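You operate a simulated robot arm through the tools that you are given. There is no shell and no other tool.

You are at the controls of a simulated robot arm. One attempt, no reset.

TASK
Tighten the blue vice on the short block and sand off its rough patch.
Fine: wind the wheel shut before sanding, open again after; yellow sander back where it lay; the block stays in the vice. What is to be rubbed or washed off counts as gone when no trace of it is left.

It is judged by the outcome, as a careful person would: the job done as asked, and still so three seconds after it is handed in. It fails if anything else is knocked over, pushed out of place, dropped, spilled or broken.

THE ROBOT
A 7-joint arm with a three-finger gripper, fixed in place. Base frame: the origin is on the floor under the middle of its stand, x ahead of it, y to its left, z up. Lengths are in mm, angles in degrees, forces in N, time in s.
It reaches about 977 mm from its shoulder. Its first joint turns from -166.0 to 166.0 degrees. Payload 2.69 kg.
The tool frame sits at the grasp point between the pads (the TCP): z along the fingers, y along the line on which they close. The tips reach 29 mm beyond it. The gripper opens to 120 mm; its body begins 78 mm behind the TCP.
Orientation is told as [roll, pitch, yaw] about the base's x, y, z axes, in that order, counted from this pose: with the fingers straight down and closing along the base's y, the tool's x points along the base's -x, its y along +y and its z along -z.

THE INTERFACE
- The arm moves only by the tool apply_moves. Its argument "rows" is one flat list of numbers, 7 for each row, row after row: the shift along the tool's x, y, z in units of 30 mm (1.0 is 30 mm), then the turn, a rotation vector about the tool's x, y, z in units of 5 degrees (1.0 is 5 degrees), then the opening, from 0 (shut) to 1 (fully open). In form: [tx, ty, tz, rx, ry, rz, fingers, tx, ty, tz, rx, ry, rz, fingers, ...]. A call has 1 to 20 rows; each row shifts and turns the commanded pose from where the row before left it, along the tool's axes as they then stand. A call with a number of a shift or a turn outside -1 to 1 is refused whole. A row lasts 0.2 s, in which the tool goes at most 50 mm and 8.6 degrees; a call with a longer step from one row to the next is refused whole, and so is a gripper value outside its range. Where a pose cannot be reached the arm comes as near as it can. A force on the tool above 40 N (or 10 N above the force at the start of the call, whichever is more), or a blocked arm, ends the call early, and 0.2 s more pass. The fingers move at their own pace (about 136.2 mm/s each) and stop on an object; they squeeze with about 43 N. The grip force told is the motor's: it shows also when the fingers shut on nothing. Time passes only in rows, and 0.2 s behind the last, so rows that do not move let the fingers close. It gives the time, the measured TCP pose, the force on the tool (base axes), the opening and the grip force at its end, in the units of the frame above (readings bear some noise), with the torque about the TCP (base axes, N m) and any sound that the robot's microphone picked up.
- Cameras (640 x 400 px; columns grow to the right, rows downward): "scene" is fixed at [400.4, -499, 1460]; the picture's right is [0.82, -0.57, 0.00], its down [-0.47, -0.67, -0.58] and it looks along [0.33, 0.48, -0.81] (base axes); focal length 234 px, centre (320, 200). "wrist" rides on the gripper at [63, 0, -104] in the tool frame; the picture's right is [0.00, 1.00, 0.00], its down [-0.83, 0.00, -0.56] and it looks along [-0.56, 0.00, 0.83] (tool axes); focal length 275 px, centre (320, 200). There is no depth. A picture from a camera that has moved, and an enlarged one, comes with that camera's place and axes in the base frame and with its lens.
- get_image(camera): a new picture of that camera. No time passes.
- slide_trunk(by): moves the trunk up (or, below 0, down) by that many mm; the arm rides with it, the base frame stays. It gives what a move gives, with no picture.
- enlarge(camera, box): a new picture of the part [left, top, right, bottom] of that camera's present view, enlarged. No time passes.
- hand_in(): hands the job in; it is judged then, once.

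Places have to be worked out from the pictures, the camera data and where the tool is seen. Open the gripper and draw the arm clear of the work before you hand the job in, unless the task says otherwise.

The tools are called after ">>>" as name(argument=value, ...) on one line, values as JSON. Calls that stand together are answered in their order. apply_moves: Moves the arm, as the interface text tells. Its arguments: {"type":"object","properties":{"rows":{"type":"array","items":{"type":"number"}}},"required":["rows"]} The other tools are called the same way: slide_trunk (by) moves the trunk up or down; get_image (camera) takes a picture; enlarge (camera, box) takes an enlarged picture of a part of a camera's view; hand_in () hands the job in.

At the start:

```text
time: 0.0
position: [546.8, -152.6, 1213.8]
orientation: [0.0, 0.0, 0.0]
force: [0.5, -0.2, 0.3]
wrist_torque: [-0.01, 0.01, 0.0]
gripper_width: 120.3
finger_force: 0.1
trunk travel left (down, up): [-350.0, 236.0]
```

scene: 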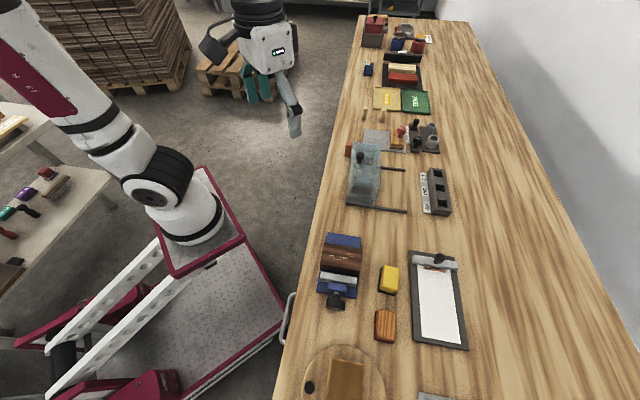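
wrist: 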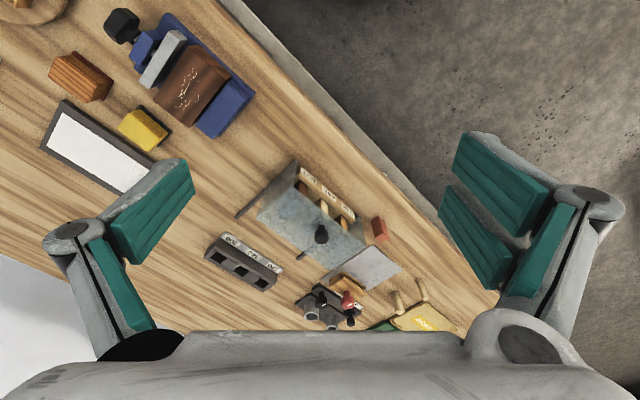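

The pictures show a blue vice with a brown block near the bench's near edge, a yellow sander and an orange block beside it. I'll take enlarged views of this area first.

>>> enlarge(camera="scene", box=[290, 220, 450, 320])

>>> enlarge(camera="wrist", box=[0, 0, 280, 175])

>>> enlarge(camera="scene", box=[320, 0, 480, 100])

>>> enlarge(camera="scene", box=[320, 100, 480, 200])

>>> enlarge(camera="scene", box=[290, 300, 450, 400])

```text
4.00 times, centred on (370, 270) of scene
camera zoom: at [400.4, -499.0, 1460.0], right [0.82, -0.57, 0.0], down [-0.47, -0.67, -0.58], along [0.33, 0.48, -0.81], focal length 935 px, centre (120, -80)
```

zoom: 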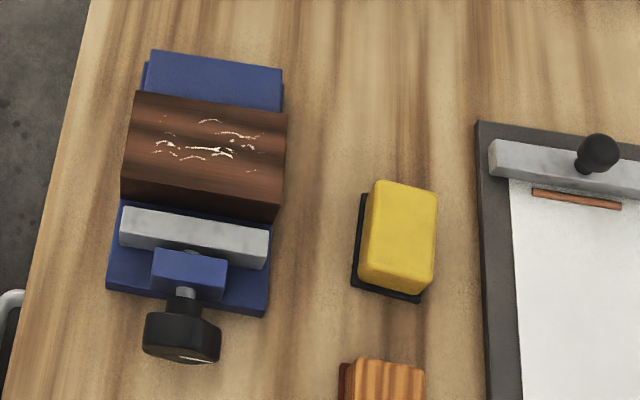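

```text
2.29 times, centred on (140, 88) of wrist
camera zoom: at [483.3, -153.1, 1319.7], right [0.0, 1.0, 0.0], down [0.83, 0.0, 0.56], along [0.56, 0.0, -0.83], focal length 629 px, centre (731, 457)
```

zoom: 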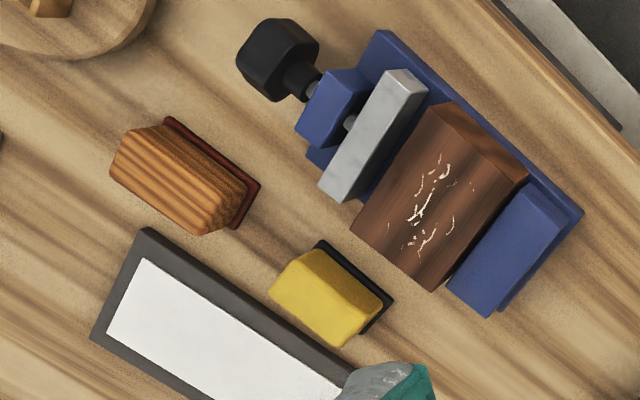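

```text
4.00 times, centred on (400, 50) of scene
camera zoom: at [400.4, -499.0, 1460.0], right [0.82, -0.57, 0.0], down [-0.47, -0.67, -0.58], along [0.33, 0.48, -0.81], focal length 935 px, centre (0, 800)
```

zoom: 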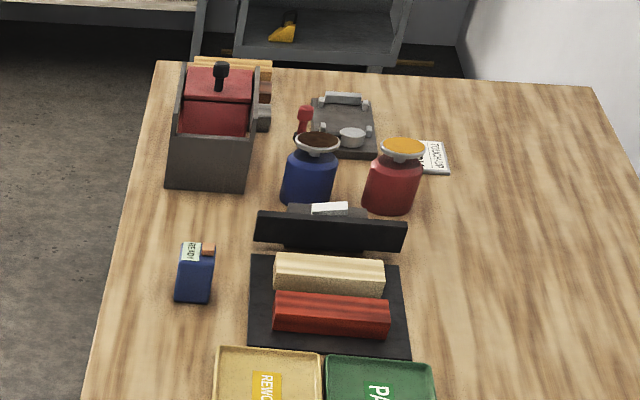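

```text
4.00 times, centred on (400, 150) of scene
camera zoom: at [400.4, -499.0, 1460.0], right [0.82, -0.57, 0.0], down [-0.47, -0.67, -0.58], along [0.33, 0.48, -0.81], focal length 935 px, centre (0, 400)
```

zoom: 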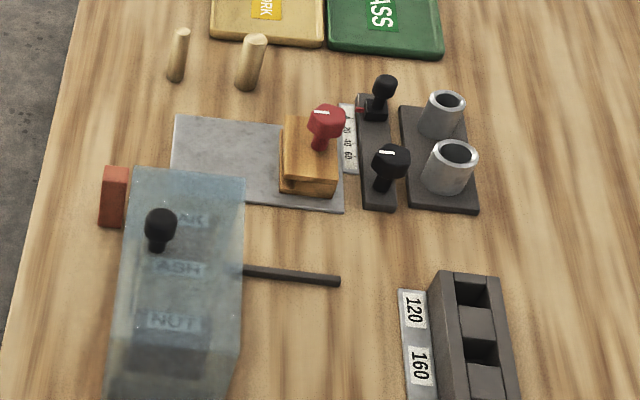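

```text
4.00 times, centred on (370, 350) of scene
camera zoom: at [400.4, -499.0, 1460.0], right [0.82, -0.57, 0.0], down [-0.47, -0.67, -0.58], along [0.33, 0.48, -0.81], focal length 935 px, centre (120, -400)
```

zoom: 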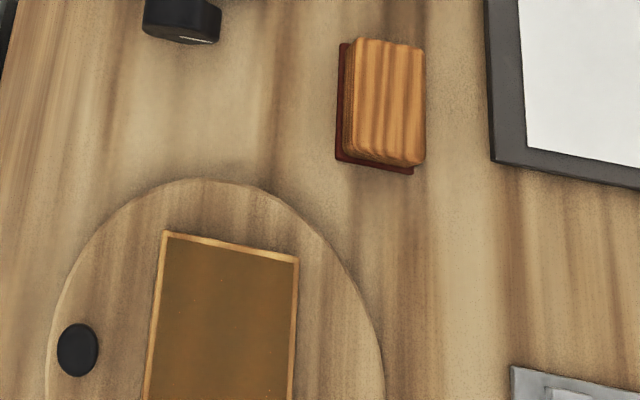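

The vice sits diagonally at about (550, -365), with its screw axis about 46° from base x; the wheel is near (497, -422, 877) and the yellow sander near (645, -452, 869). I'll move the arm above and behind the wheel, yawed 46.7°, for a closer look.

>>> apply_moves(rows=[0.229, -0.961, 0.663, 0, 0, 0, 1, 0.229, -0.961, 0.663, 0, 0, 0, 1, 0.229, -0.961, 0.663, 0, 0, 0, 1, 0.229, -0.961, 0.663, 0, 0, 0, 1, 0.229, -0.961, 0.663, 0, 0, 0, 1, 0.229, -0.961, 0.663, 0, 0, 0, 1, 0.229, -0.961, 0.663, 0, 0, 0, 1, 0.229, -0.961, 0.663, 0, 0, 0, 1, 0.229, -0.961, 0.663, 0, 0, 0, 1, 0.229, -0.961, 0.663, 0, 0, 0, 1, 0, 0, 0, 0, 0, -0.934, 1, 0, 0, 0, 0, 0, -0.934, 1, 0, 0, 0, 0, 0, -0.934, 1, 0, 0, 0, 0, 0, -0.934, 1, 0, 0, 0, 0, 0, -0.934, 1, 0, 0, 0, 0, 0, -0.934, 1, 0, 0, 0, 0, 0, -0.934, 1, 0, 0, 0, 0, 0, -0.934, 1, 0, 0, 0, 0, 0, -0.934, 1, 0, 0, 0, 0, 0, -0.934, 1])

>>> get_image(camera="wrist")

>>> get_image(camera="scene")

```text
time: 4.2
position: [478.1, -441.7, 1014.8]
orientation: [0.0, 0.0, 46.7]
force: [-0.3, 0.0, 0.5]
wrist_torque: [0.04, -0.02, 0.0]
gripper_width: 120.0
finger_force: 0.1
trunk travel left (down, up): [-350.0, 236.0]
```

```text
taken
camera wrist: at [434.5, -487.3, 1120.9], right [-0.73, 0.68, 0.0], down [0.57, 0.61, 0.56], along [0.38, 0.41, -0.83], focal length 275 px, centre (320, 200)
```

wrist: 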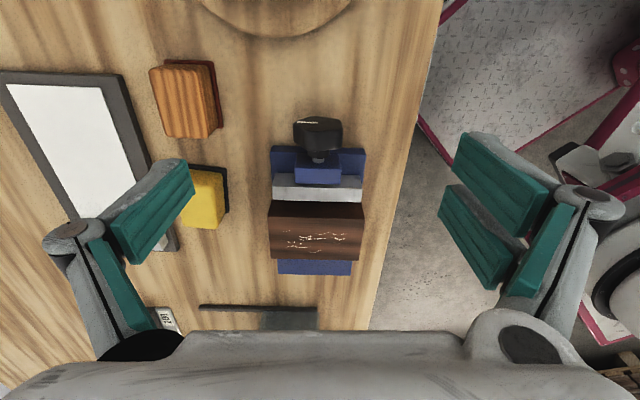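

```text
taken
```

scene: 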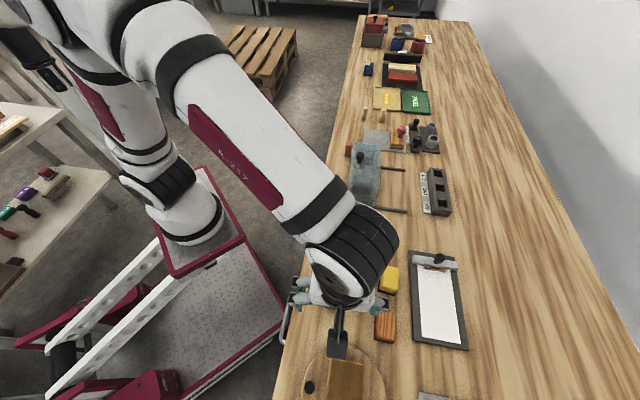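

The hand is now aligned with the vice axis. I'll enlarge the vice and sander in this view.

>>> enlarge(camera="wrist", box=[220, 100, 420, 300])

>>> enlarge(camera="wrist", box=[120, 40, 280, 240])

```text
2.00 times, centred on (320, 200) of wrist
camera zoom: at [434.5, -487.3, 1120.9], right [-0.73, 0.68, 0.0], down [0.57, 0.61, 0.56], along [0.38, 0.41, -0.83], focal length 551 px, centre (320, 200)
```

zoom: 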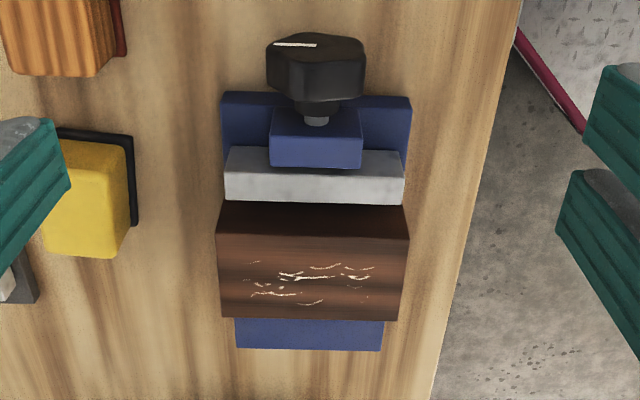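

```text
2.00 times, centred on (200, 140) of wrist
camera zoom: at [434.5, -487.3, 1120.9], right [-0.73, 0.68, 0.0], down [0.57, 0.61, 0.56], along [0.38, 0.41, -0.83], focal length 551 px, centre (560, 320)
```

zoom: 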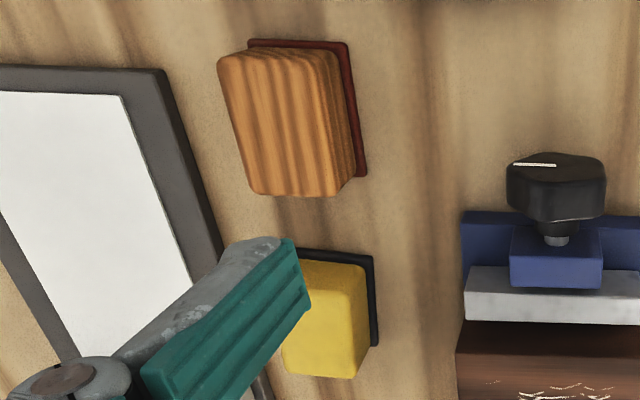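

I need to understand the fingers' geometry before gripping the wheel, so I'll enlarge both finger sides.

>>> enlarge(camera="wrist", box=[420, 100, 640, 400])

>>> enlarge(camera="wrist", box=[20, 100, 240, 400])

>>> enlarge(camera="scene", box=[270, 220, 430, 380])

```text
1.33 times, centred on (530, 250) of wrist
camera zoom: at [434.5, -487.3, 1120.9], right [-0.73, 0.68, 0.0], down [0.57, 0.61, 0.56], along [0.38, 0.41, -0.83], focal length 367 px, centre (40, 133)
```

zoom: 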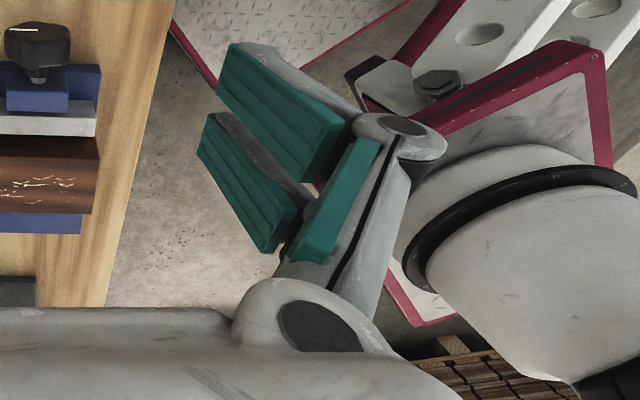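

```text
1.33 times, centred on (130, 250) of wrist
camera zoom: at [434.5, -487.3, 1120.9], right [-0.73, 0.68, 0.0], down [0.57, 0.61, 0.56], along [0.38, 0.41, -0.83], focal length 367 px, centre (573, 133)
```

zoom: 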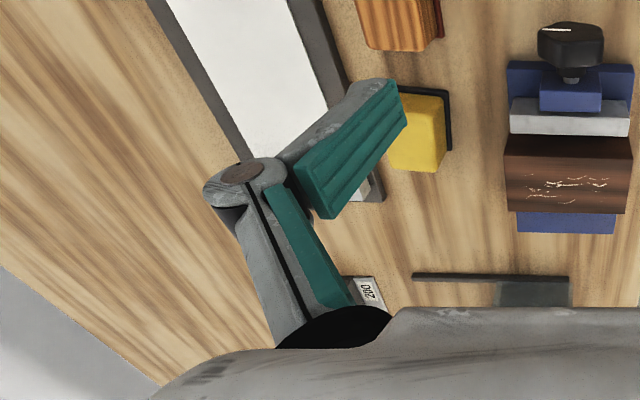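

```text
2.50 times, centred on (350, 300) of scene
camera zoom: at [400.4, -499.0, 1460.0], right [0.82, -0.57, 0.0], down [-0.47, -0.67, -0.58], along [0.33, 0.48, -0.81], focal length 585 px, centre (245, -50)
```

zoom: 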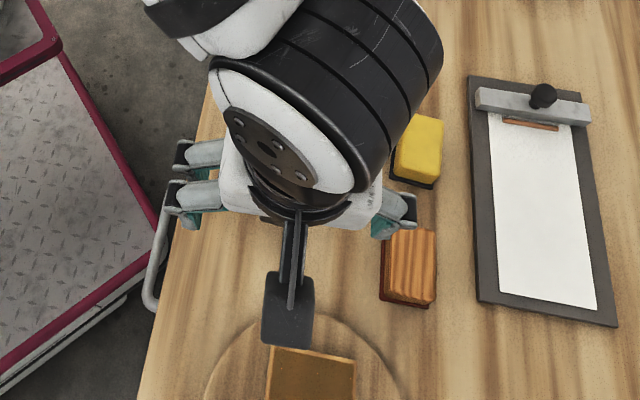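

The hand has two fingers on its +y side (straddling the middle) and one on the -y side. I'll back off along the vice axis, go lower and tilt the camera to see the wheel face on and the jaw gap from a lower angle.

>>> apply_moves(rows=[0.581, 0, 0.742, 0, 0, 0, 1, 0.581, 0, 0.742, 0, 0, 0, 1, 0.581, 0, 0.742, 0, 0, 0, 1, 0.581, 0, 0.742, 0, 0, 0, 1, 0, 0, 0, 0, -0.867, 0, 1, 0, 0, 0, 0, -0.867, 0, 1, 0, 0, 0, 0, -0.867, 0, 1, 0, 0, 0, 0, -0.867, 0, 1, 0, 0, 0, 0, -0.867, 0, 1, 0, 0, 0, 0, -0.867, 0, 1])

>>> get_image(camera="wrist")

>>> enlarge(camera="wrist", box=[240, 110, 400, 240])

```text
time: 6.4
position: [430.6, -491.7, 925.4]
orientation: [0.0, -26.0, 46.7]
force: [-0.3, 0.5, 0.3]
wrist_torque: [0.0, 0.01, -0.01]
gripper_width: 120.1
finger_force: 0.0
trunk travel left (down, up): [-350.0, 236.0]
```

```text
taken
camera wrist: at [360.2, -566.1, 993.4], right [-0.73, 0.68, 0.0], down [0.34, 0.37, 0.86], along [0.59, 0.63, -0.5], focal length 275 px, centre (320, 200)
```

wrist: 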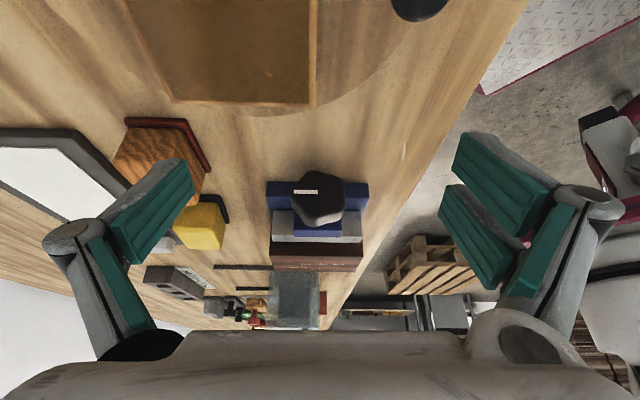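

```text
3.08 times, centred on (320, 175) of wrist
camera zoom: at [360.2, -566.1, 993.4], right [-0.73, 0.68, 0.0], down [0.34, 0.37, 0.86], along [0.59, 0.63, -0.5], focal length 847 px, centre (320, 277)
```

zoom: 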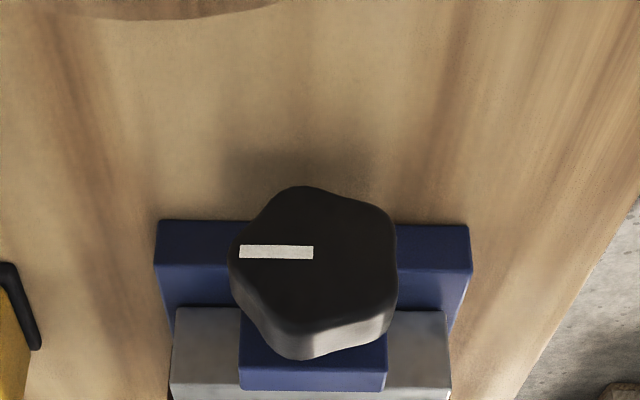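

From two wrist views I get: bench top z≈842, wheel axis z≈877 with front face at about (491, -430), wheel about 44 mm wide and 20 mm thick, five-lobed, vice yaw ≈45.4°. I'll set the fingers to about 56 mm here to see their shape at that opening.

>>> apply_moves(rows=[0, 0, 0, 0, 0, 0, 0.47, 0, 0, 0, 0, 0, 0, 0.47, 0, 0, 0, 0, 0, 0, 0.47])

>>> get_image(camera="wrist")

>>> enlarge(camera="scene", box=[260, 230, 420, 400])

```text
time: 7.2
position: [431.0, -492.7, 925.3]
orientation: [0.0, -26.0, 46.8]
force: [-0.2, 0.3, 0.4]
wrist_torque: [-0.02, 0.01, 0.03]
gripper_width: 56.5
finger_force: 0.0
trunk travel left (down, up): [-350.0, 236.0]
```

```text
taken
camera wrist: at [359.7, -566.2, 993.5], right [-0.73, 0.68, 0.0], down [0.34, 0.37, 0.86], along [0.59, 0.63, -0.5], focal length 275 px, centre (320, 200)
```

wrist: 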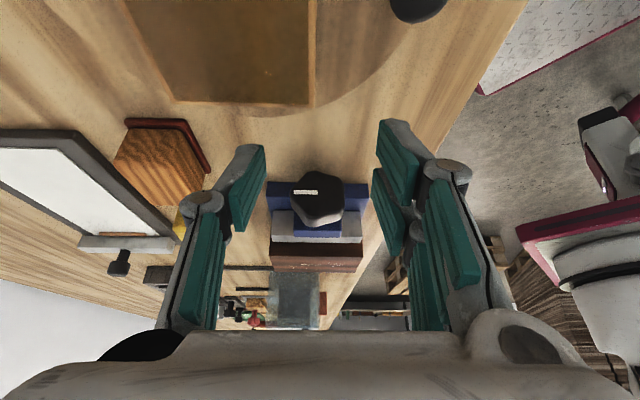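

```text
2.35 times, centred on (340, 315) of scene
camera zoom: at [400.4, -499.0, 1460.0], right [0.82, -0.57, 0.0], down [-0.47, -0.67, -0.58], along [0.33, 0.48, -0.81], focal length 550 px, centre (273, -71)
```

zoom: 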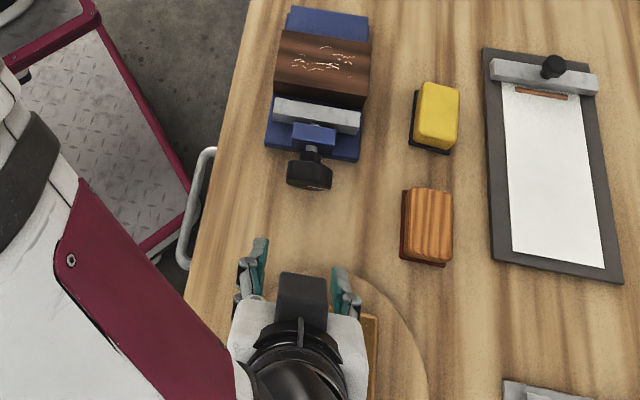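

The fingers are about 15 mm thick at the tips with the outer joints at ±55 mm. Next I'll zoom on the vice from the scene camera to judge the jaw gap now that the arm is out of the way.

>>> enlarge(camera="scene", box=[310, 225, 390, 315])

>>> enlarge(camera="wrist", box=[260, 160, 380, 280])

```text
4.44 times, centred on (350, 270) of scene
camera zoom: at [400.4, -499.0, 1460.0], right [0.82, -0.57, 0.0], down [-0.47, -0.67, -0.58], along [0.33, 0.48, -0.81], focal length 1039 px, centre (187, -111)
```

zoom: 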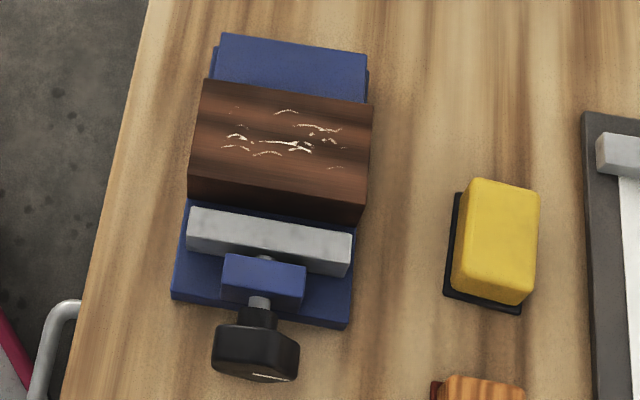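

```text
3.33 times, centred on (320, 220) of wrist
camera zoom: at [359.7, -566.2, 993.5], right [-0.73, 0.68, 0.0], down [0.34, 0.37, 0.86], along [0.59, 0.63, -0.5], focal length 918 px, centre (320, 133)
```

zoom: 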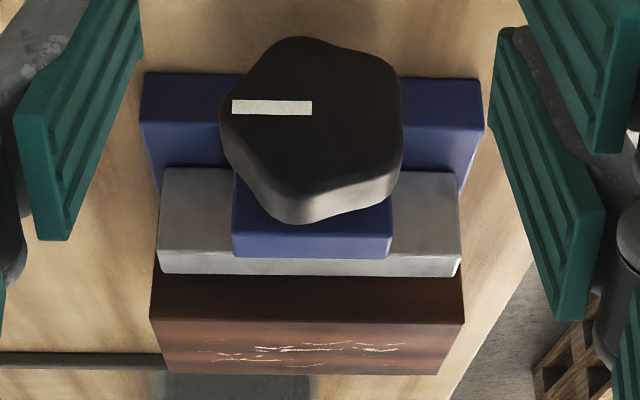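

The jaw slides on a screw through the small blue nut block. I'll raise the hand, take off the pitch, move over the wheel, and lean the hand 35° to the left (operator's view) ready for a clockwise stroke.

>>> apply_moves(rows=[-0.438, 0, -0.9, 0, 0, 0, 0.5, -0.438, 0, -0.9, 0, 0, 0, 0.5, 0, 0, 0, 0, 0.867, 0, 0.5, 0, 0, 0, 0, 0.867, 0, 0.5, 0, 0, 0, 0, 0.867, 0, 0.5, 0, 0, 0, 0, 0.867, 0, 0.5, 0, 0, 0, 0, 0.867, 0, 0.5, 0, 0, 0, 0, 0.867, 0, 0.5, 0, 0, 0, 0, 0, 0.28, 0.5, -0.78, 0.346, 0, 0, 0, 0, 0.5, -0.78, 0.346, 0, 0, 0, 0, 0.5, -0.78, 0.346, 0, 0, 0, 0, 0.5, -0.78, 0.346, 0, 0, 0, 0, 0.5, 0, 0, 0, 1, 0, 0, 0.5, 0, 0, 0, 1, 0, 0, 0.5, 0, 0, 0, 1, 0, 0, 0.5, 0, 0, 0, 1, 0, 0, 0.5, 0, 0, 0, 1, 0, 0, 0.5, 0, 0, 0, 1, 0, 0, 0.5, 0, 0, 0, 1, 0, 0, 0.5])

>>> get_image(camera="wrist")

>>> get_image(camera="scene")

```text
time: 11.4
position: [464.4, -395.3, 977.5]
orientation: [-31.4, -0.2, 45.3]
force: [-2.7, -0.9, 0.6]
wrist_torque: [0.07, -0.17, 0.11]
gripper_width: 60.2
finger_force: 0.5
out of reach, approached as far as the arm can: row 20
trunk travel left (down, up): [-350.0, 236.0]
```

```text
taken
camera wrist: at [380.6, -402.3, 1068.1], right [-0.61, 0.6, -0.52], down [0.38, 0.8, 0.48], along [0.7, 0.09, -0.71], focal length 275 px, centre (320, 200)
```

wrist: 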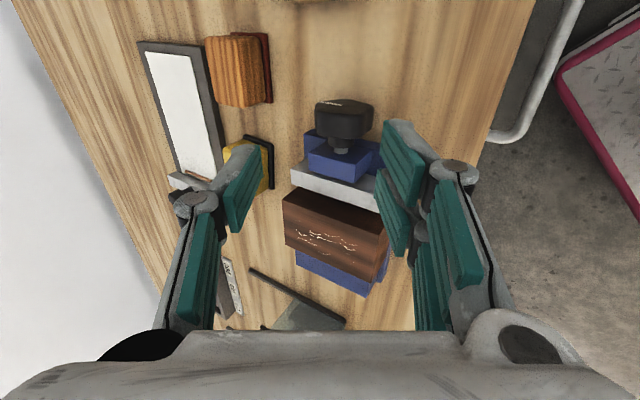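

```text
taken
```

scene: 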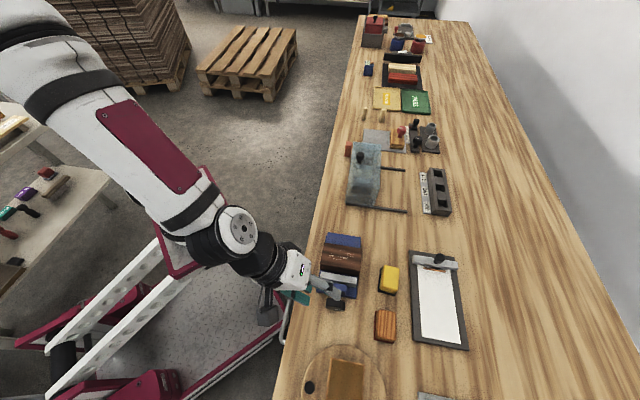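

The arm only reached about 31° of lean here, so I'll use 30° and check that the pose settles.

>>> apply_moves(rows=[0, 0, 0, -1, 0, 0, 0.5, 0, 0, 0, 0, 0, 0, 0.5])

```text
time: 12.0
position: [466.1, -396.3, 986.0]
orientation: [-30.0, -0.1, 45.3]
force: [-0.6, -0.6, 0.0]
wrist_torque: [0.04, 0.01, 0.0]
gripper_width: 60.0
finger_force: 0.0
trunk travel left (down, up): [-350.0, 236.0]
```

Pose settled at a 30° lean. I'll descend to the pre-approach point 50 mm short of the wheel grip and look.

>>> apply_moves(rows=[0, 0.32, 0.727, 0, 0, 0, 0.5, 0, 0.32, 0.727, 0, 0, 0, 0.5, 0, 0, 0, 0, 0, 0, 0.5])

>>> get_image(camera="wrist")

>>> enlarge(camera="scene", box=[270, 230, 390, 330])

```text
time: 12.8
position: [470.1, -400.2, 938.5]
orientation: [-30.0, 0.0, 45.3]
force: [0.3, 0.3, 0.8]
wrist_torque: [0.03, -0.01, 0.02]
gripper_width: 60.0
finger_force: 0.0
trunk travel left (down, up): [-350.0, 236.0]
```

```text
taken
camera wrist: at [388.2, -408.2, 1030.3], right [-0.62, 0.61, -0.5], down [0.38, 0.79, 0.48], along [0.68, 0.1, -0.72], focal length 275 px, centre (320, 200)
```

wrist: 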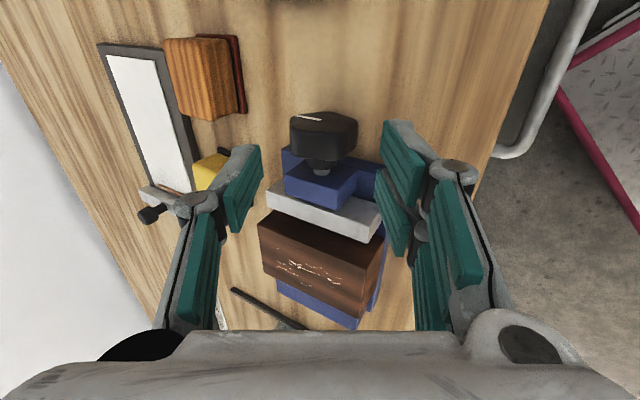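

```text
4.00 times, centred on (330, 280) of scene
camera zoom: at [400.4, -499.0, 1460.0], right [0.82, -0.57, 0.0], down [-0.47, -0.67, -0.58], along [0.33, 0.48, -0.81], focal length 935 px, centre (280, -120)
```

zoom: 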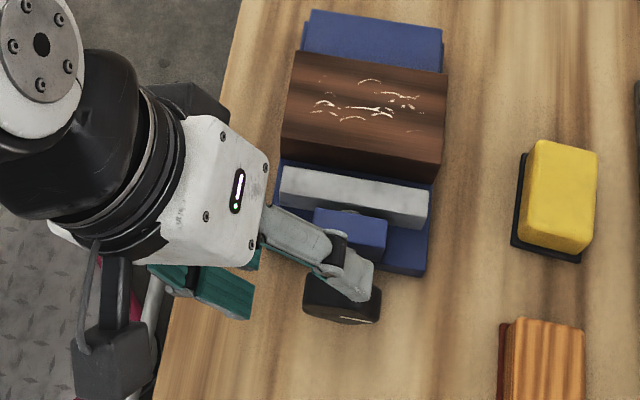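

The wheel is centred between the fingers and projects where expected. I'll advance 50 mm along the tool axis and close on the wheel.

>>> apply_moves(rows=[0, 0, 0.556, 0, 0, 0, 0.5, 0, 0, 0.556, 0, 0, 0, 0.5, 0, 0, 0.556, 0, 0, 0, 0.5, 0, 0, 0, 0, 0, 0, 0.5])

>>> get_image(camera="wrist")

```text
time: 13.8
position: [488.3, -416.9, 895.0]
orientation: [-30.1, 0.0, 45.2]
force: [-0.6, 0.8, 0.4]
wrist_torque: [0.01, 0.01, 0.02]
gripper_width: 59.6
finger_force: 0.0
trunk travel left (down, up): [-350.0, 236.0]
```

```text
taken
camera wrist: at [406.4, -425.1, 986.6], right [-0.62, 0.61, -0.5], down [0.39, 0.79, 0.48], along [0.68, 0.1, -0.72], focal length 275 px, centre (320, 200)
```

wrist: 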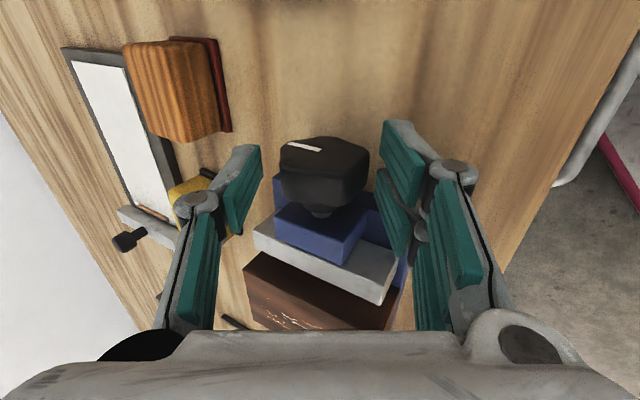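

The wheel sits about 1.5 mm toward +y; I'll nudge and close the fingers on it.

>>> apply_moves(rows=[0, 0.05, 0, 0, 0, 0, 0.5, 0, 0, 0, 0, 0, 0, 0.4, 0, 0, 0, 0, 0, 0, 0.3, 0, 0, 0, 0, 0, 0, 0.2, 0, 0, 0, 0, 0, 0, 0.2])

>>> get_image(camera="wrist")

```text
time: 15.0
position: [486.2, -416.1, 894.4]
orientation: [-30.0, 0.1, 45.2]
force: [3.3, -0.6, 2.0]
wrist_torque: [-0.03, -0.04, -0.36]
gripper_width: 44.7
finger_force: 45.1
trunk travel left (down, up): [-350.0, 236.0]
```

```text
taken
camera wrist: at [405.4, -424.2, 986.1], right [-0.62, 0.61, -0.5], down [0.39, 0.79, 0.48], along [0.68, 0.1, -0.72], focal length 275 px, centre (320, 200)
```

wrist: 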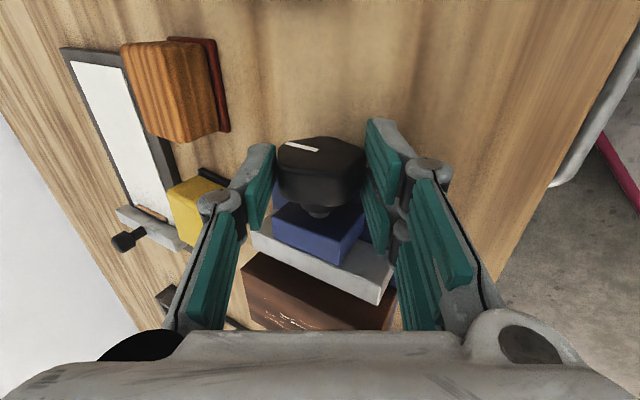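

Grip is good (44.7 mm, 45 N) with little side force. I'll turn clockwise 20° about the wheel axis as a test and watch the torque and jaw.

>>> apply_moves(rows=[0, -0.0581, 0.0025, -1, 0, 0, 0.2, 0, -0.0581, 0.0025, -1, 0, 0, 0.2, 0, -0.0581, 0.0025, -1, 0, 0, 0.2, 0, -0.0581, 0.0025, -1, 0, 0, 0.2])

>>> enlarge(camera="wrist", box=[220, 110, 420, 310])

>>> enlarge(camera="scene", box=[310, 225, 390, 315])

```text
time: 16.0
position: [492.6, -420.8, 896.7]
orientation: [-10.1, 0.1, 45.3]
force: [6.7, -5.6, 13.0]
wrist_torque: [0.4, -0.75, -0.04]
gripper_width: 44.7
finger_force: 45.4
trunk travel left (down, up): [-350.0, 236.0]
```

```text
2.00 times, centred on (320, 210) of wrist
camera zoom: at [434.4, -453.1, 1001.2], right [-0.7, 0.69, -0.18], down [0.51, 0.66, 0.55], along [0.49, 0.29, -0.82], focal length 551 px, centre (320, 180)
```

zoom: 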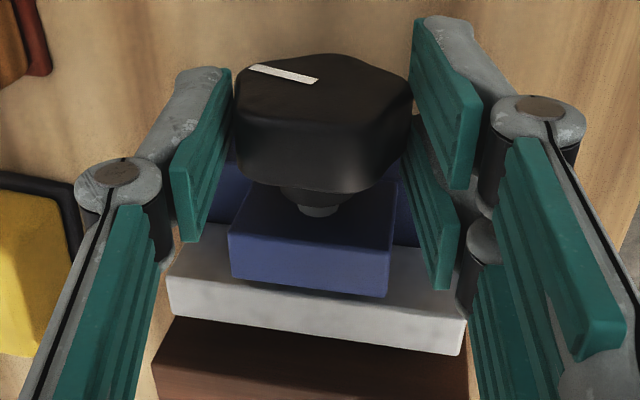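

```text
4.44 times, centred on (350, 270) of scene
camera zoom: at [400.4, -499.0, 1460.0], right [0.82, -0.57, 0.0], down [-0.47, -0.67, -0.58], along [0.33, 0.48, -0.81], focal length 1039 px, centre (187, -111)
```

zoom: 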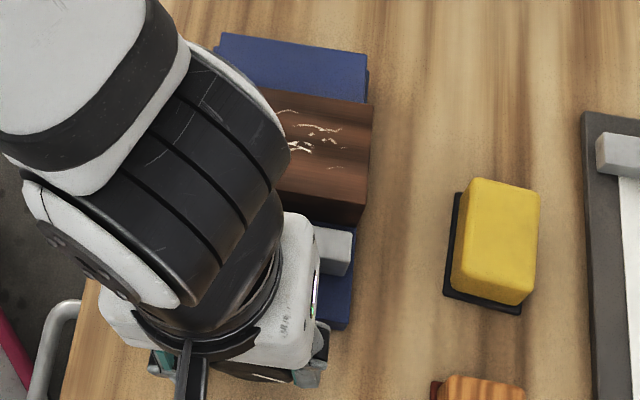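

The white mark stayed fixed relative to the fingers, so the wheel turned 20° with the hand; there is a 13 N upward load from a small centre error. I'll ease it by a small shift and see the reading.

>>> apply_moves(rows=[0, -0.03, -0.04, 0, 0, 0, 0.2])

```text
time: 16.4
position: [491.7, -421.1, 896.6]
orientation: [-10.0, 0.1, 45.3]
force: [6.0, -7.8, 1.6]
wrist_torque: [-1.03, 0.72, -0.34]
gripper_width: 44.6
finger_force: 45.2
trunk travel left (down, up): [-350.0, 236.0]
```

Vertical load relieved. I'll continue the clockwise stroke to about -20° lean with a slightly larger radius.

>>> apply_moves(rows=[0, -0.09, 0.0025, -1, 0, 0, 0.2, 0, -0.07, 0.0025, -1, 0, 0, 0.2, 0, -0.065, 0.0025, -1, 0, 0, 0.2, 0, -0.065, 0.0025, -1, 0, 0, 0.2])

>>> enlarge(camera="wrist", box=[220, 110, 420, 310])

```text
time: 17.4
position: [497.3, -426.9, 897.2]
orientation: [10.1, 0.0, 45.2]
force: [-5.3, -2.7, -7.7]
wrist_torque: [0.71, -0.73, -0.56]
gripper_width: 44.4
finger_force: 45.3
trunk travel left (down, up): [-350.0, 236.0]
```

```text
2.00 times, centred on (320, 210) of wrist
camera zoom: at [465.9, -484.7, 1001.1], right [-0.7, 0.69, 0.18], down [0.65, 0.52, 0.55], along [0.28, 0.5, -0.82], focal length 551 px, centre (320, 180)
```

zoom: 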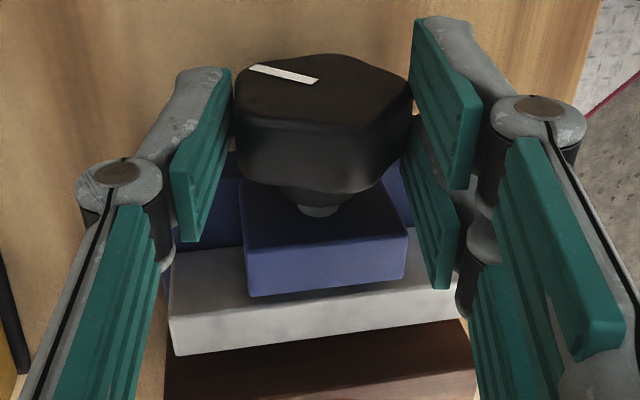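

The wheel has turned 40° with the hand. I'll finish the stroke to about -28° with a slight downward relief.

>>> apply_moves(rows=[0.01, -0.058, 0.02, -1, 0, 0, 0.2, 0, -0.058, 0.0025, -1, 0, 0, 0.2, 0, -0.058, 0.0025, -1, 0, 0, 0.2])

>>> get_image(camera="wrist")

>>> enlarge(camera="scene", box=[290, 225, 450, 340])

```text
time: 18.2
position: [501.2, -431.2, 895.4]
orientation: [25.1, -0.1, 45.3]
force: [-6.7, -0.3, -8.4]
wrist_torque: [0.7, -0.68, -0.56]
gripper_width: 44.7
finger_force: 45.2
trunk travel left (down, up): [-350.0, 236.0]
```

```text
taken
camera wrist: at [488.1, -506.7, 991.2], right [-0.65, 0.63, 0.42], down [0.75, 0.43, 0.51], along [0.14, 0.65, -0.75], focal length 275 px, centre (320, 200)
```

wrist: 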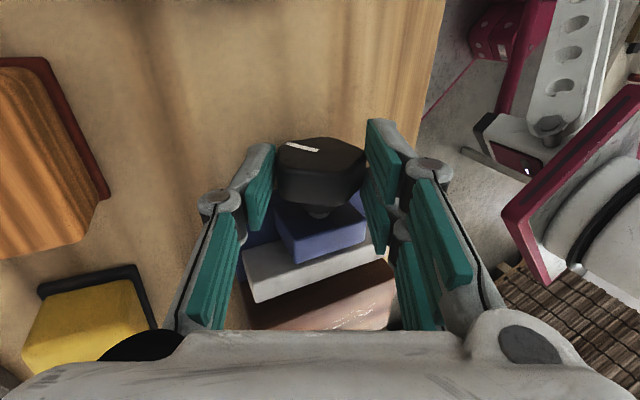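

```text
3.48 times, centred on (370, 282) of scene
camera zoom: at [400.4, -499.0, 1460.0], right [0.82, -0.57, 0.0], down [-0.47, -0.67, -0.58], along [0.33, 0.48, -0.81], focal length 813 px, centre (146, -87)
```

zoom: 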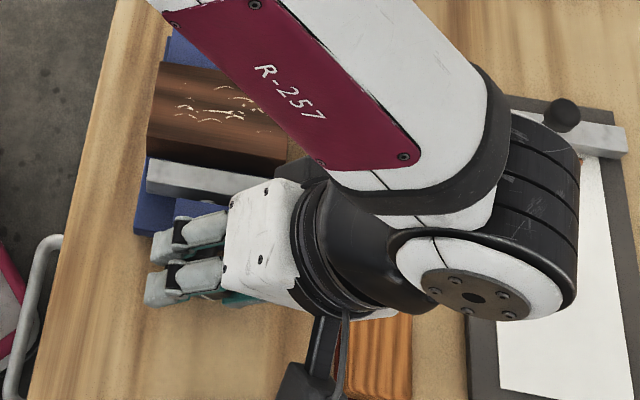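

The wheel has turned about 55°. I'll compare the jaw position with the earlier identical zoom.

>>> enlarge(camera="scene", box=[310, 225, 390, 315])

>>> enlarge(camera="wrist", box=[220, 120, 420, 330])

```text
4.44 times, centred on (350, 270) of scene
camera zoom: at [400.4, -499.0, 1460.0], right [0.82, -0.57, 0.0], down [-0.47, -0.67, -0.58], along [0.33, 0.48, -0.81], focal length 1039 px, centre (187, -111)
```

zoom: 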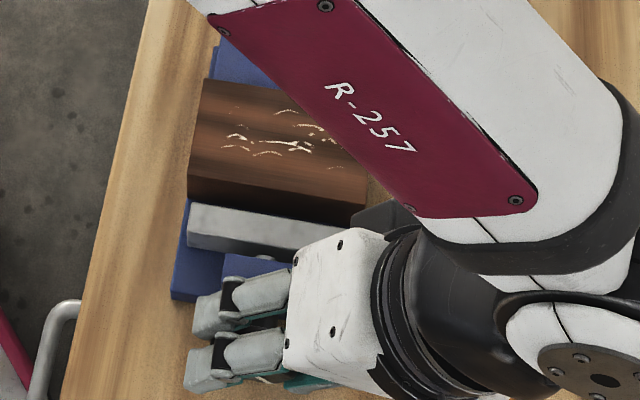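

```text
1.90 times, centred on (320, 225) of wrist
camera zoom: at [488.1, -506.7, 991.2], right [-0.65, 0.63, 0.42], down [0.75, 0.43, 0.51], along [0.14, 0.65, -0.75], focal length 524 px, centre (320, 152)
```

zoom: 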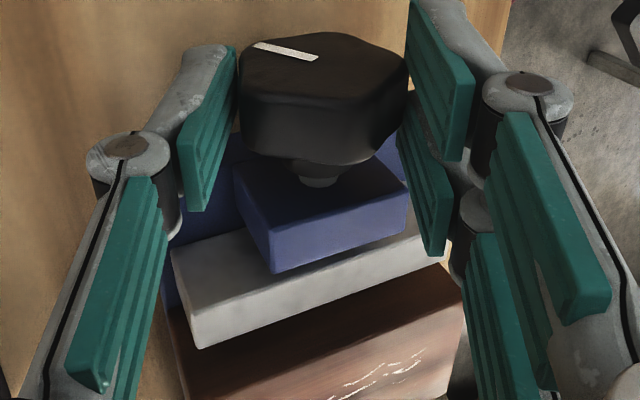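

The jaw has advanced about 3.5 mm of a roughly 15 mm gap, so clockwise is right and about four more strokes are needed. I'll release, back off 45 mm, swing back to +30° lean, re-advance and close again.

>>> apply_moves(rows=[0, 0, 0, 0, 0, 0, 0.47, 0, 0, 0, 0, 0, 0, 0.47, 0, 0, -0.75, 0, 0, 0, 0.47, 0, 0, -0.75, 0, 0, 0, 0.47, 0, 0.189, 0.0082, 1, 0, 0, 0.47, 0, 0.189, 0.0082, 1, 0, 0, 0.47, 0, 0.189, 0.0082, 1, 0, 0, 0.47, 0, 0.189, 0.0082, 1, 0, 0, 0.47, 0, 0.189, 0.0082, 1, 0, 0, 0.47, 0, 0.189, 0.0082, 1, 0, 0, 0.47, 0, 0.189, 0.0082, 1, 0, 0, 0.47, 0, 0.189, 0.0082, 1, 0, 0, 0.47, 0, 0.189, 0.0082, 1, 0, 0, 0.47, 0, 0.189, 0.0082, 1, 0, 0, 0.47, 0, 0.189, 0.0082, 1, 0, 0, 0.47])

>>> get_image(camera="wrist")

>>> enlarge(camera="scene", box=[310, 225, 390, 315])

```text
time: 21.4
position: [472.7, -402.0, 935.5]
orientation: [-29.9, 0.2, 45.3]
force: [0.9, 1.5, 0.1]
wrist_torque: [0.0, 0.03, -0.04]
gripper_width: 56.5
finger_force: 0.0
trunk travel left (down, up): [-350.0, 236.0]
```

```text
taken
camera wrist: at [390.9, -409.4, 1027.2], right [-0.62, 0.6, -0.5], down [0.38, 0.79, 0.48], along [0.68, 0.1, -0.72], focal length 275 px, centre (320, 200)
```

wrist: 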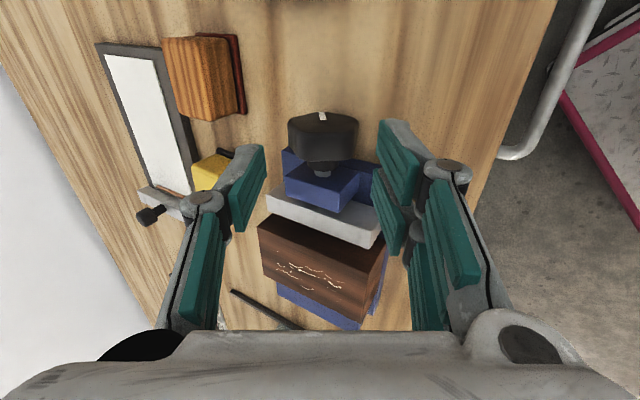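

```text
4.44 times, centred on (350, 270) of scene
camera zoom: at [400.4, -499.0, 1460.0], right [0.82, -0.57, 0.0], down [-0.47, -0.67, -0.58], along [0.33, 0.48, -0.81], focal length 1039 px, centre (187, -111)
```

zoom: 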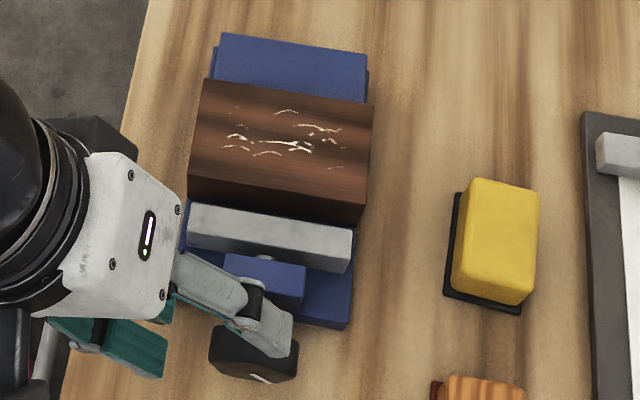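

The mark shows the wheel has turned about 55° and the jaw moved about 3 mm. From the forces I estimate the axis is nearer z≈875, so I'll correct by 4 mm downward, re-grip and make the second stroke.

>>> apply_moves(rows=[0, 0.067, 0.865, 0, 0, 0, 0.47, 0, 0, 0.75, 0, 0, 0, 0.47, 0, 0, 0, 0, 0, 0, 0.47, 0, 0, 0, 0, 0, 0, 0.3, 0, 0, 0, 0, 0, 0, 0.2, 0, 0, 0, 0, 0, 0, 0.2])

>>> get_image(camera="wrist")

```text
time: 22.8
position: [488.4, -417.9, 890.4]
orientation: [-29.9, 0.0, 45.2]
force: [-0.5, 0.8, -5.3]
wrist_torque: [-0.09, 0.18, -0.51]
gripper_width: 44.2
finger_force: 44.9
trunk travel left (down, up): [-350.0, 236.0]
```

```text
taken
camera wrist: at [407.1, -425.8, 982.6], right [-0.62, 0.61, -0.5], down [0.39, 0.79, 0.48], along [0.68, 0.1, -0.72], focal length 275 px, centre (320, 200)
```

wrist: 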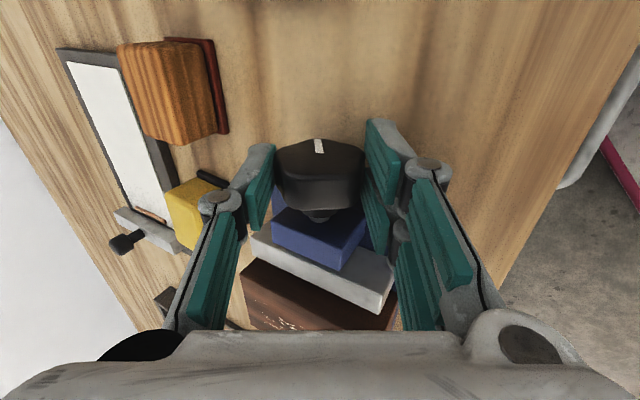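

Gripped again with little load. Now the second clockwise stroke, first half.

>>> apply_moves(rows=[0, -0.0581, 0.0025, -1, 0, 0, 0.2, 0, -0.0581, 0.0025, -1, 0, 0, 0.2, 0, -0.0581, 0.0025, -1, 0, 0, 0.2, 0, -0.0581, 0.0025, -1, 0, 0, 0.2, 0, -0.0581, 0.0025, -1, 0, 0, 0.2])

```text
time: 24.0
position: [493.2, -422.8, 892.2]
orientation: [-4.9, -0.1, 45.3]
force: [3.2, -1.8, -13.9]
wrist_torque: [0.73, -0.81, -0.2]
gripper_width: 44.2
finger_force: 44.8
trunk travel left (down, up): [-350.0, 236.0]
```

Load is modest (14 N down). I'll relieve 1 mm downward and finish this stroke to -25°.

>>> apply_moves(rows=[0, -0.05, 0.03, -1, 0, 0, 0.2, 0, -0.054, 0.015, -1, 0, 0, 0.2, 0, -0.054, 0.012, -1, 0, 0, 0.2, 0, -0.054, 0.01, -1, 0, 0, 0.2, 0, -0.054, 0.0025, -1, 0, 0, 0.2, 0, -0.054, 0.0025, -1, 0, 0, 0.2])

>>> get_image(camera="wrist")

```text
time: 25.4
position: [500.3, -429.2, 891.9]
orientation: [25.1, 0.1, 45.2]
force: [1.4, 7.1, 18.4]
wrist_torque: [0.28, 0.13, -0.38]
gripper_width: 44.2
finger_force: 45.1
trunk travel left (down, up): [-350.0, 236.0]
```

```text
taken
camera wrist: at [487.1, -505.3, 987.3], right [-0.65, 0.63, 0.42], down [0.75, 0.43, 0.5], along [0.14, 0.64, -0.75], focal length 275 px, centre (320, 200)
```

wrist: 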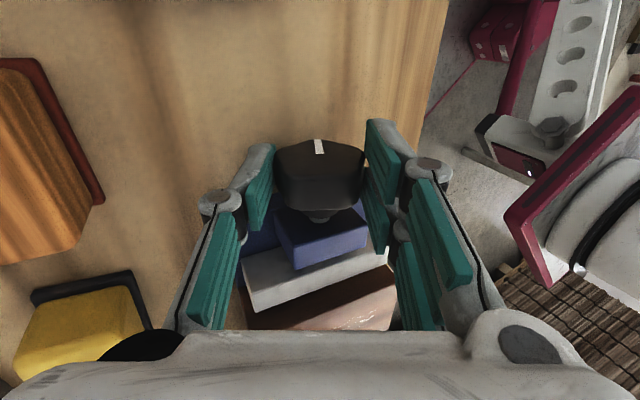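

Second stroke done (about 110° total). I'll release, back off and swing back for the third stroke.

>>> apply_moves(rows=[0, 0, 0, 0, 0, 0, 0.47, 0, 0, 0, 0, 0, 0, 0.47, 0, 0, -0.75, 0, 0, 0, 0.47, 0, 0, -0.75, 0, 0, 0, 0.47, 0, 0.189, 0.0082, 1, 0, 0, 0.47, 0, 0.189, 0.0082, 1, 0, 0, 0.47, 0, 0.189, 0.0082, 1, 0, 0, 0.47, 0, 0.189, 0.0082, 1, 0, 0, 0.47, 0, 0.189, 0.0082, 1, 0, 0, 0.47, 0, 0.189, 0.0082, 1, 0, 0, 0.47, 0, 0.189, 0.0082, 1, 0, 0, 0.47, 0, 0.189, 0.0082, 1, 0, 0, 0.47, 0, 0.189, 0.0082, 1, 0, 0, 0.47, 0, 0.189, 0.0082, 1, 0, 0, 0.47, 0, 0.189, 0.0082, 1, 0, 0, 0.47])

>>> get_image(camera="wrist")

>>> enlarge(camera="scene", box=[310, 225, 390, 315])

```text
time: 28.6
position: [470.4, -401.7, 930.3]
orientation: [-30.1, 0.1, 45.4]
force: [-0.5, 0.3, 0.8]
wrist_torque: [-0.02, 0.0, -0.02]
gripper_width: 56.3
finger_force: 0.0
trunk travel left (down, up): [-350.0, 236.0]
```

```text
taken
camera wrist: at [389.2, -408.6, 1021.1], right [-0.62, 0.6, -0.5], down [0.38, 0.79, 0.48], along [0.68, 0.1, -0.72], focal length 275 px, centre (320, 200)
```

wrist: 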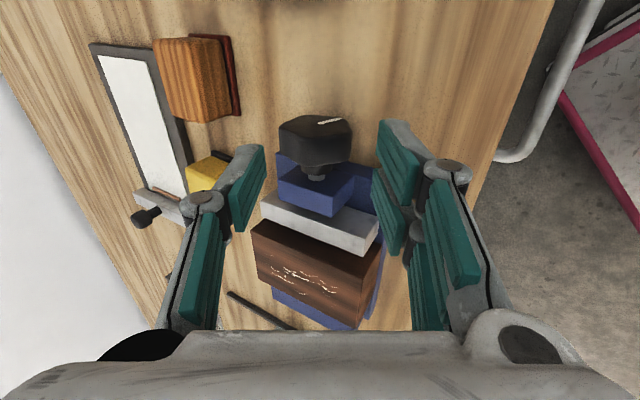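

```text
4.44 times, centred on (350, 270) of scene
camera zoom: at [400.4, -499.0, 1460.0], right [0.82, -0.57, 0.0], down [-0.47, -0.67, -0.58], along [0.33, 0.48, -0.81], focal length 1039 px, centre (187, -111)
```

zoom: 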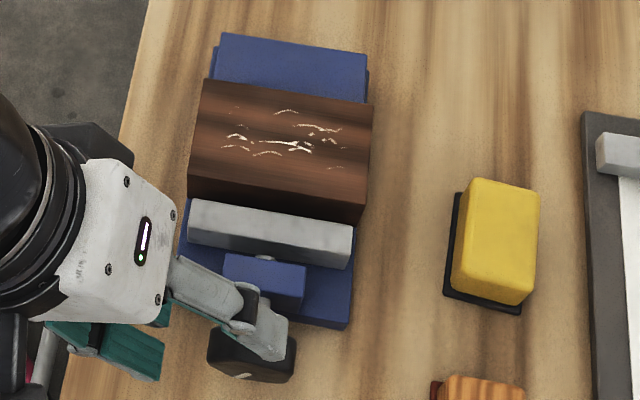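

The wheel sits about 2 mm toward -y now, so I'll correct for that on the way in, re-grip, and do the third stroke's first half.

>>> apply_moves(rows=[0, -0.067, 0.71, 0, 0, 0, 0.47, 0, 0, 0.75, 0, 0, 0, 0.47, 0, 0, 0, 0, 0, 0, 0.47, 0, 0, 0, 0, 0, 0, 0.3, 0, 0, 0, 0, 0, 0, 0.2, 0, 0, 0, 0, 0, 0, 0.2, 0, -0.0581, 0.0025, -1, 0, 0, 0.2, 0, -0.0581, 0.0025, -1, 0, 0, 0.2, 0, -0.0581, 0.0025, -1, 0, 0, 0.2, 0, -0.0581, 0.0025, -1, 0, 0, 0.2])

```text
time: 30.8
position: [491.0, -422.4, 894.7]
orientation: [-10.2, 0.1, 45.2]
force: [-2.3, -7.8, 19.7]
wrist_torque: [0.35, -0.56, -0.33]
gripper_width: 44.5
finger_force: 44.5
trunk travel left (down, up): [-350.0, 236.0]
```

Load 20 N upward; I'll relieve about 1.2 mm up while continuing.

>>> apply_moves(rows=[0, -0.065, -0.035, -1, 0, 0, 0.2, 0, -0.06, -0.01, -1, 0, 0, 0.2, 0, -0.0581, 0.0025, -1, 0, 0, 0.2])

```text
time: 31.6
position: [495.1, -425.5, 895.6]
orientation: [5.1, 0.1, 45.4]
force: [-7.7, -18.0, 9.3]
wrist_torque: [0.07, -0.21, -0.4]
gripper_width: 44.7
finger_force: 44.9
trunk travel left (down, up): [-350.0, 236.0]
```

There is now about 18 N along the screw axis (outward). I'll look at the grip before continuing.

>>> get_image(camera="wrist")

>>> enlarge(camera="scene", box=[310, 225, 390, 315])

```text
taken
camera wrist: at [456.9, -477.7, 1001.0], right [-0.71, 0.7, 0.09], down [0.62, 0.56, 0.55], along [0.34, 0.45, -0.83], focal length 275 px, centre (320, 200)
```

wrist: 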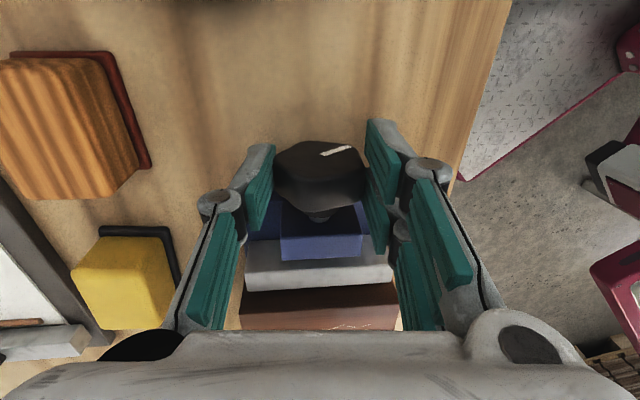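

```text
4.44 times, centred on (350, 270) of scene
camera zoom: at [400.4, -499.0, 1460.0], right [0.82, -0.57, 0.0], down [-0.47, -0.67, -0.58], along [0.33, 0.48, -0.81], focal length 1039 px, centre (187, -111)
```

zoom: 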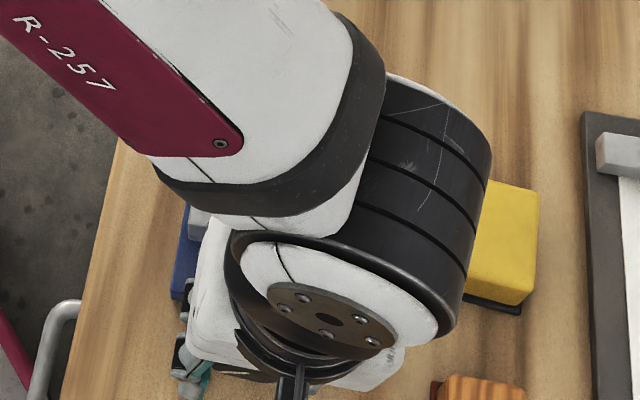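

The grip looks fine and the mark stays with the hand. I'll relieve along the axis by about 1 mm and finish the stroke.

>>> apply_moves(rows=[0.04, -0.08, -0.01, -1, 0, 0, 0.2, 0, -0.06, 0.0025, -1, 0, 0, 0.2])

```text
time: 32.2
position: [497.0, -428.2, 894.8]
orientation: [15.2, 0.0, 45.3]
force: [-5.3, -10.0, 4.1]
wrist_torque: [-0.31, 0.24, -0.19]
gripper_width: 44.9
finger_force: 45.3
trunk travel left (down, up): [-350.0, 236.0]
```

>>> apply_moves(rows=[0.02, -0.06, 0.0025, -1, 0, 0, 0.2, 0, -0.058, 0.0025, -1, 0, 0, 0.2])

```text
time: 32.8
position: [500.0, -431.1, 893.7]
orientation: [25.1, 0.0, 45.3]
force: [-5.0, -0.5, -6.3]
wrist_torque: [0.07, -0.08, -0.26]
gripper_width: 44.8
finger_force: 45.5
trunk travel left (down, up): [-350.0, 236.0]
```

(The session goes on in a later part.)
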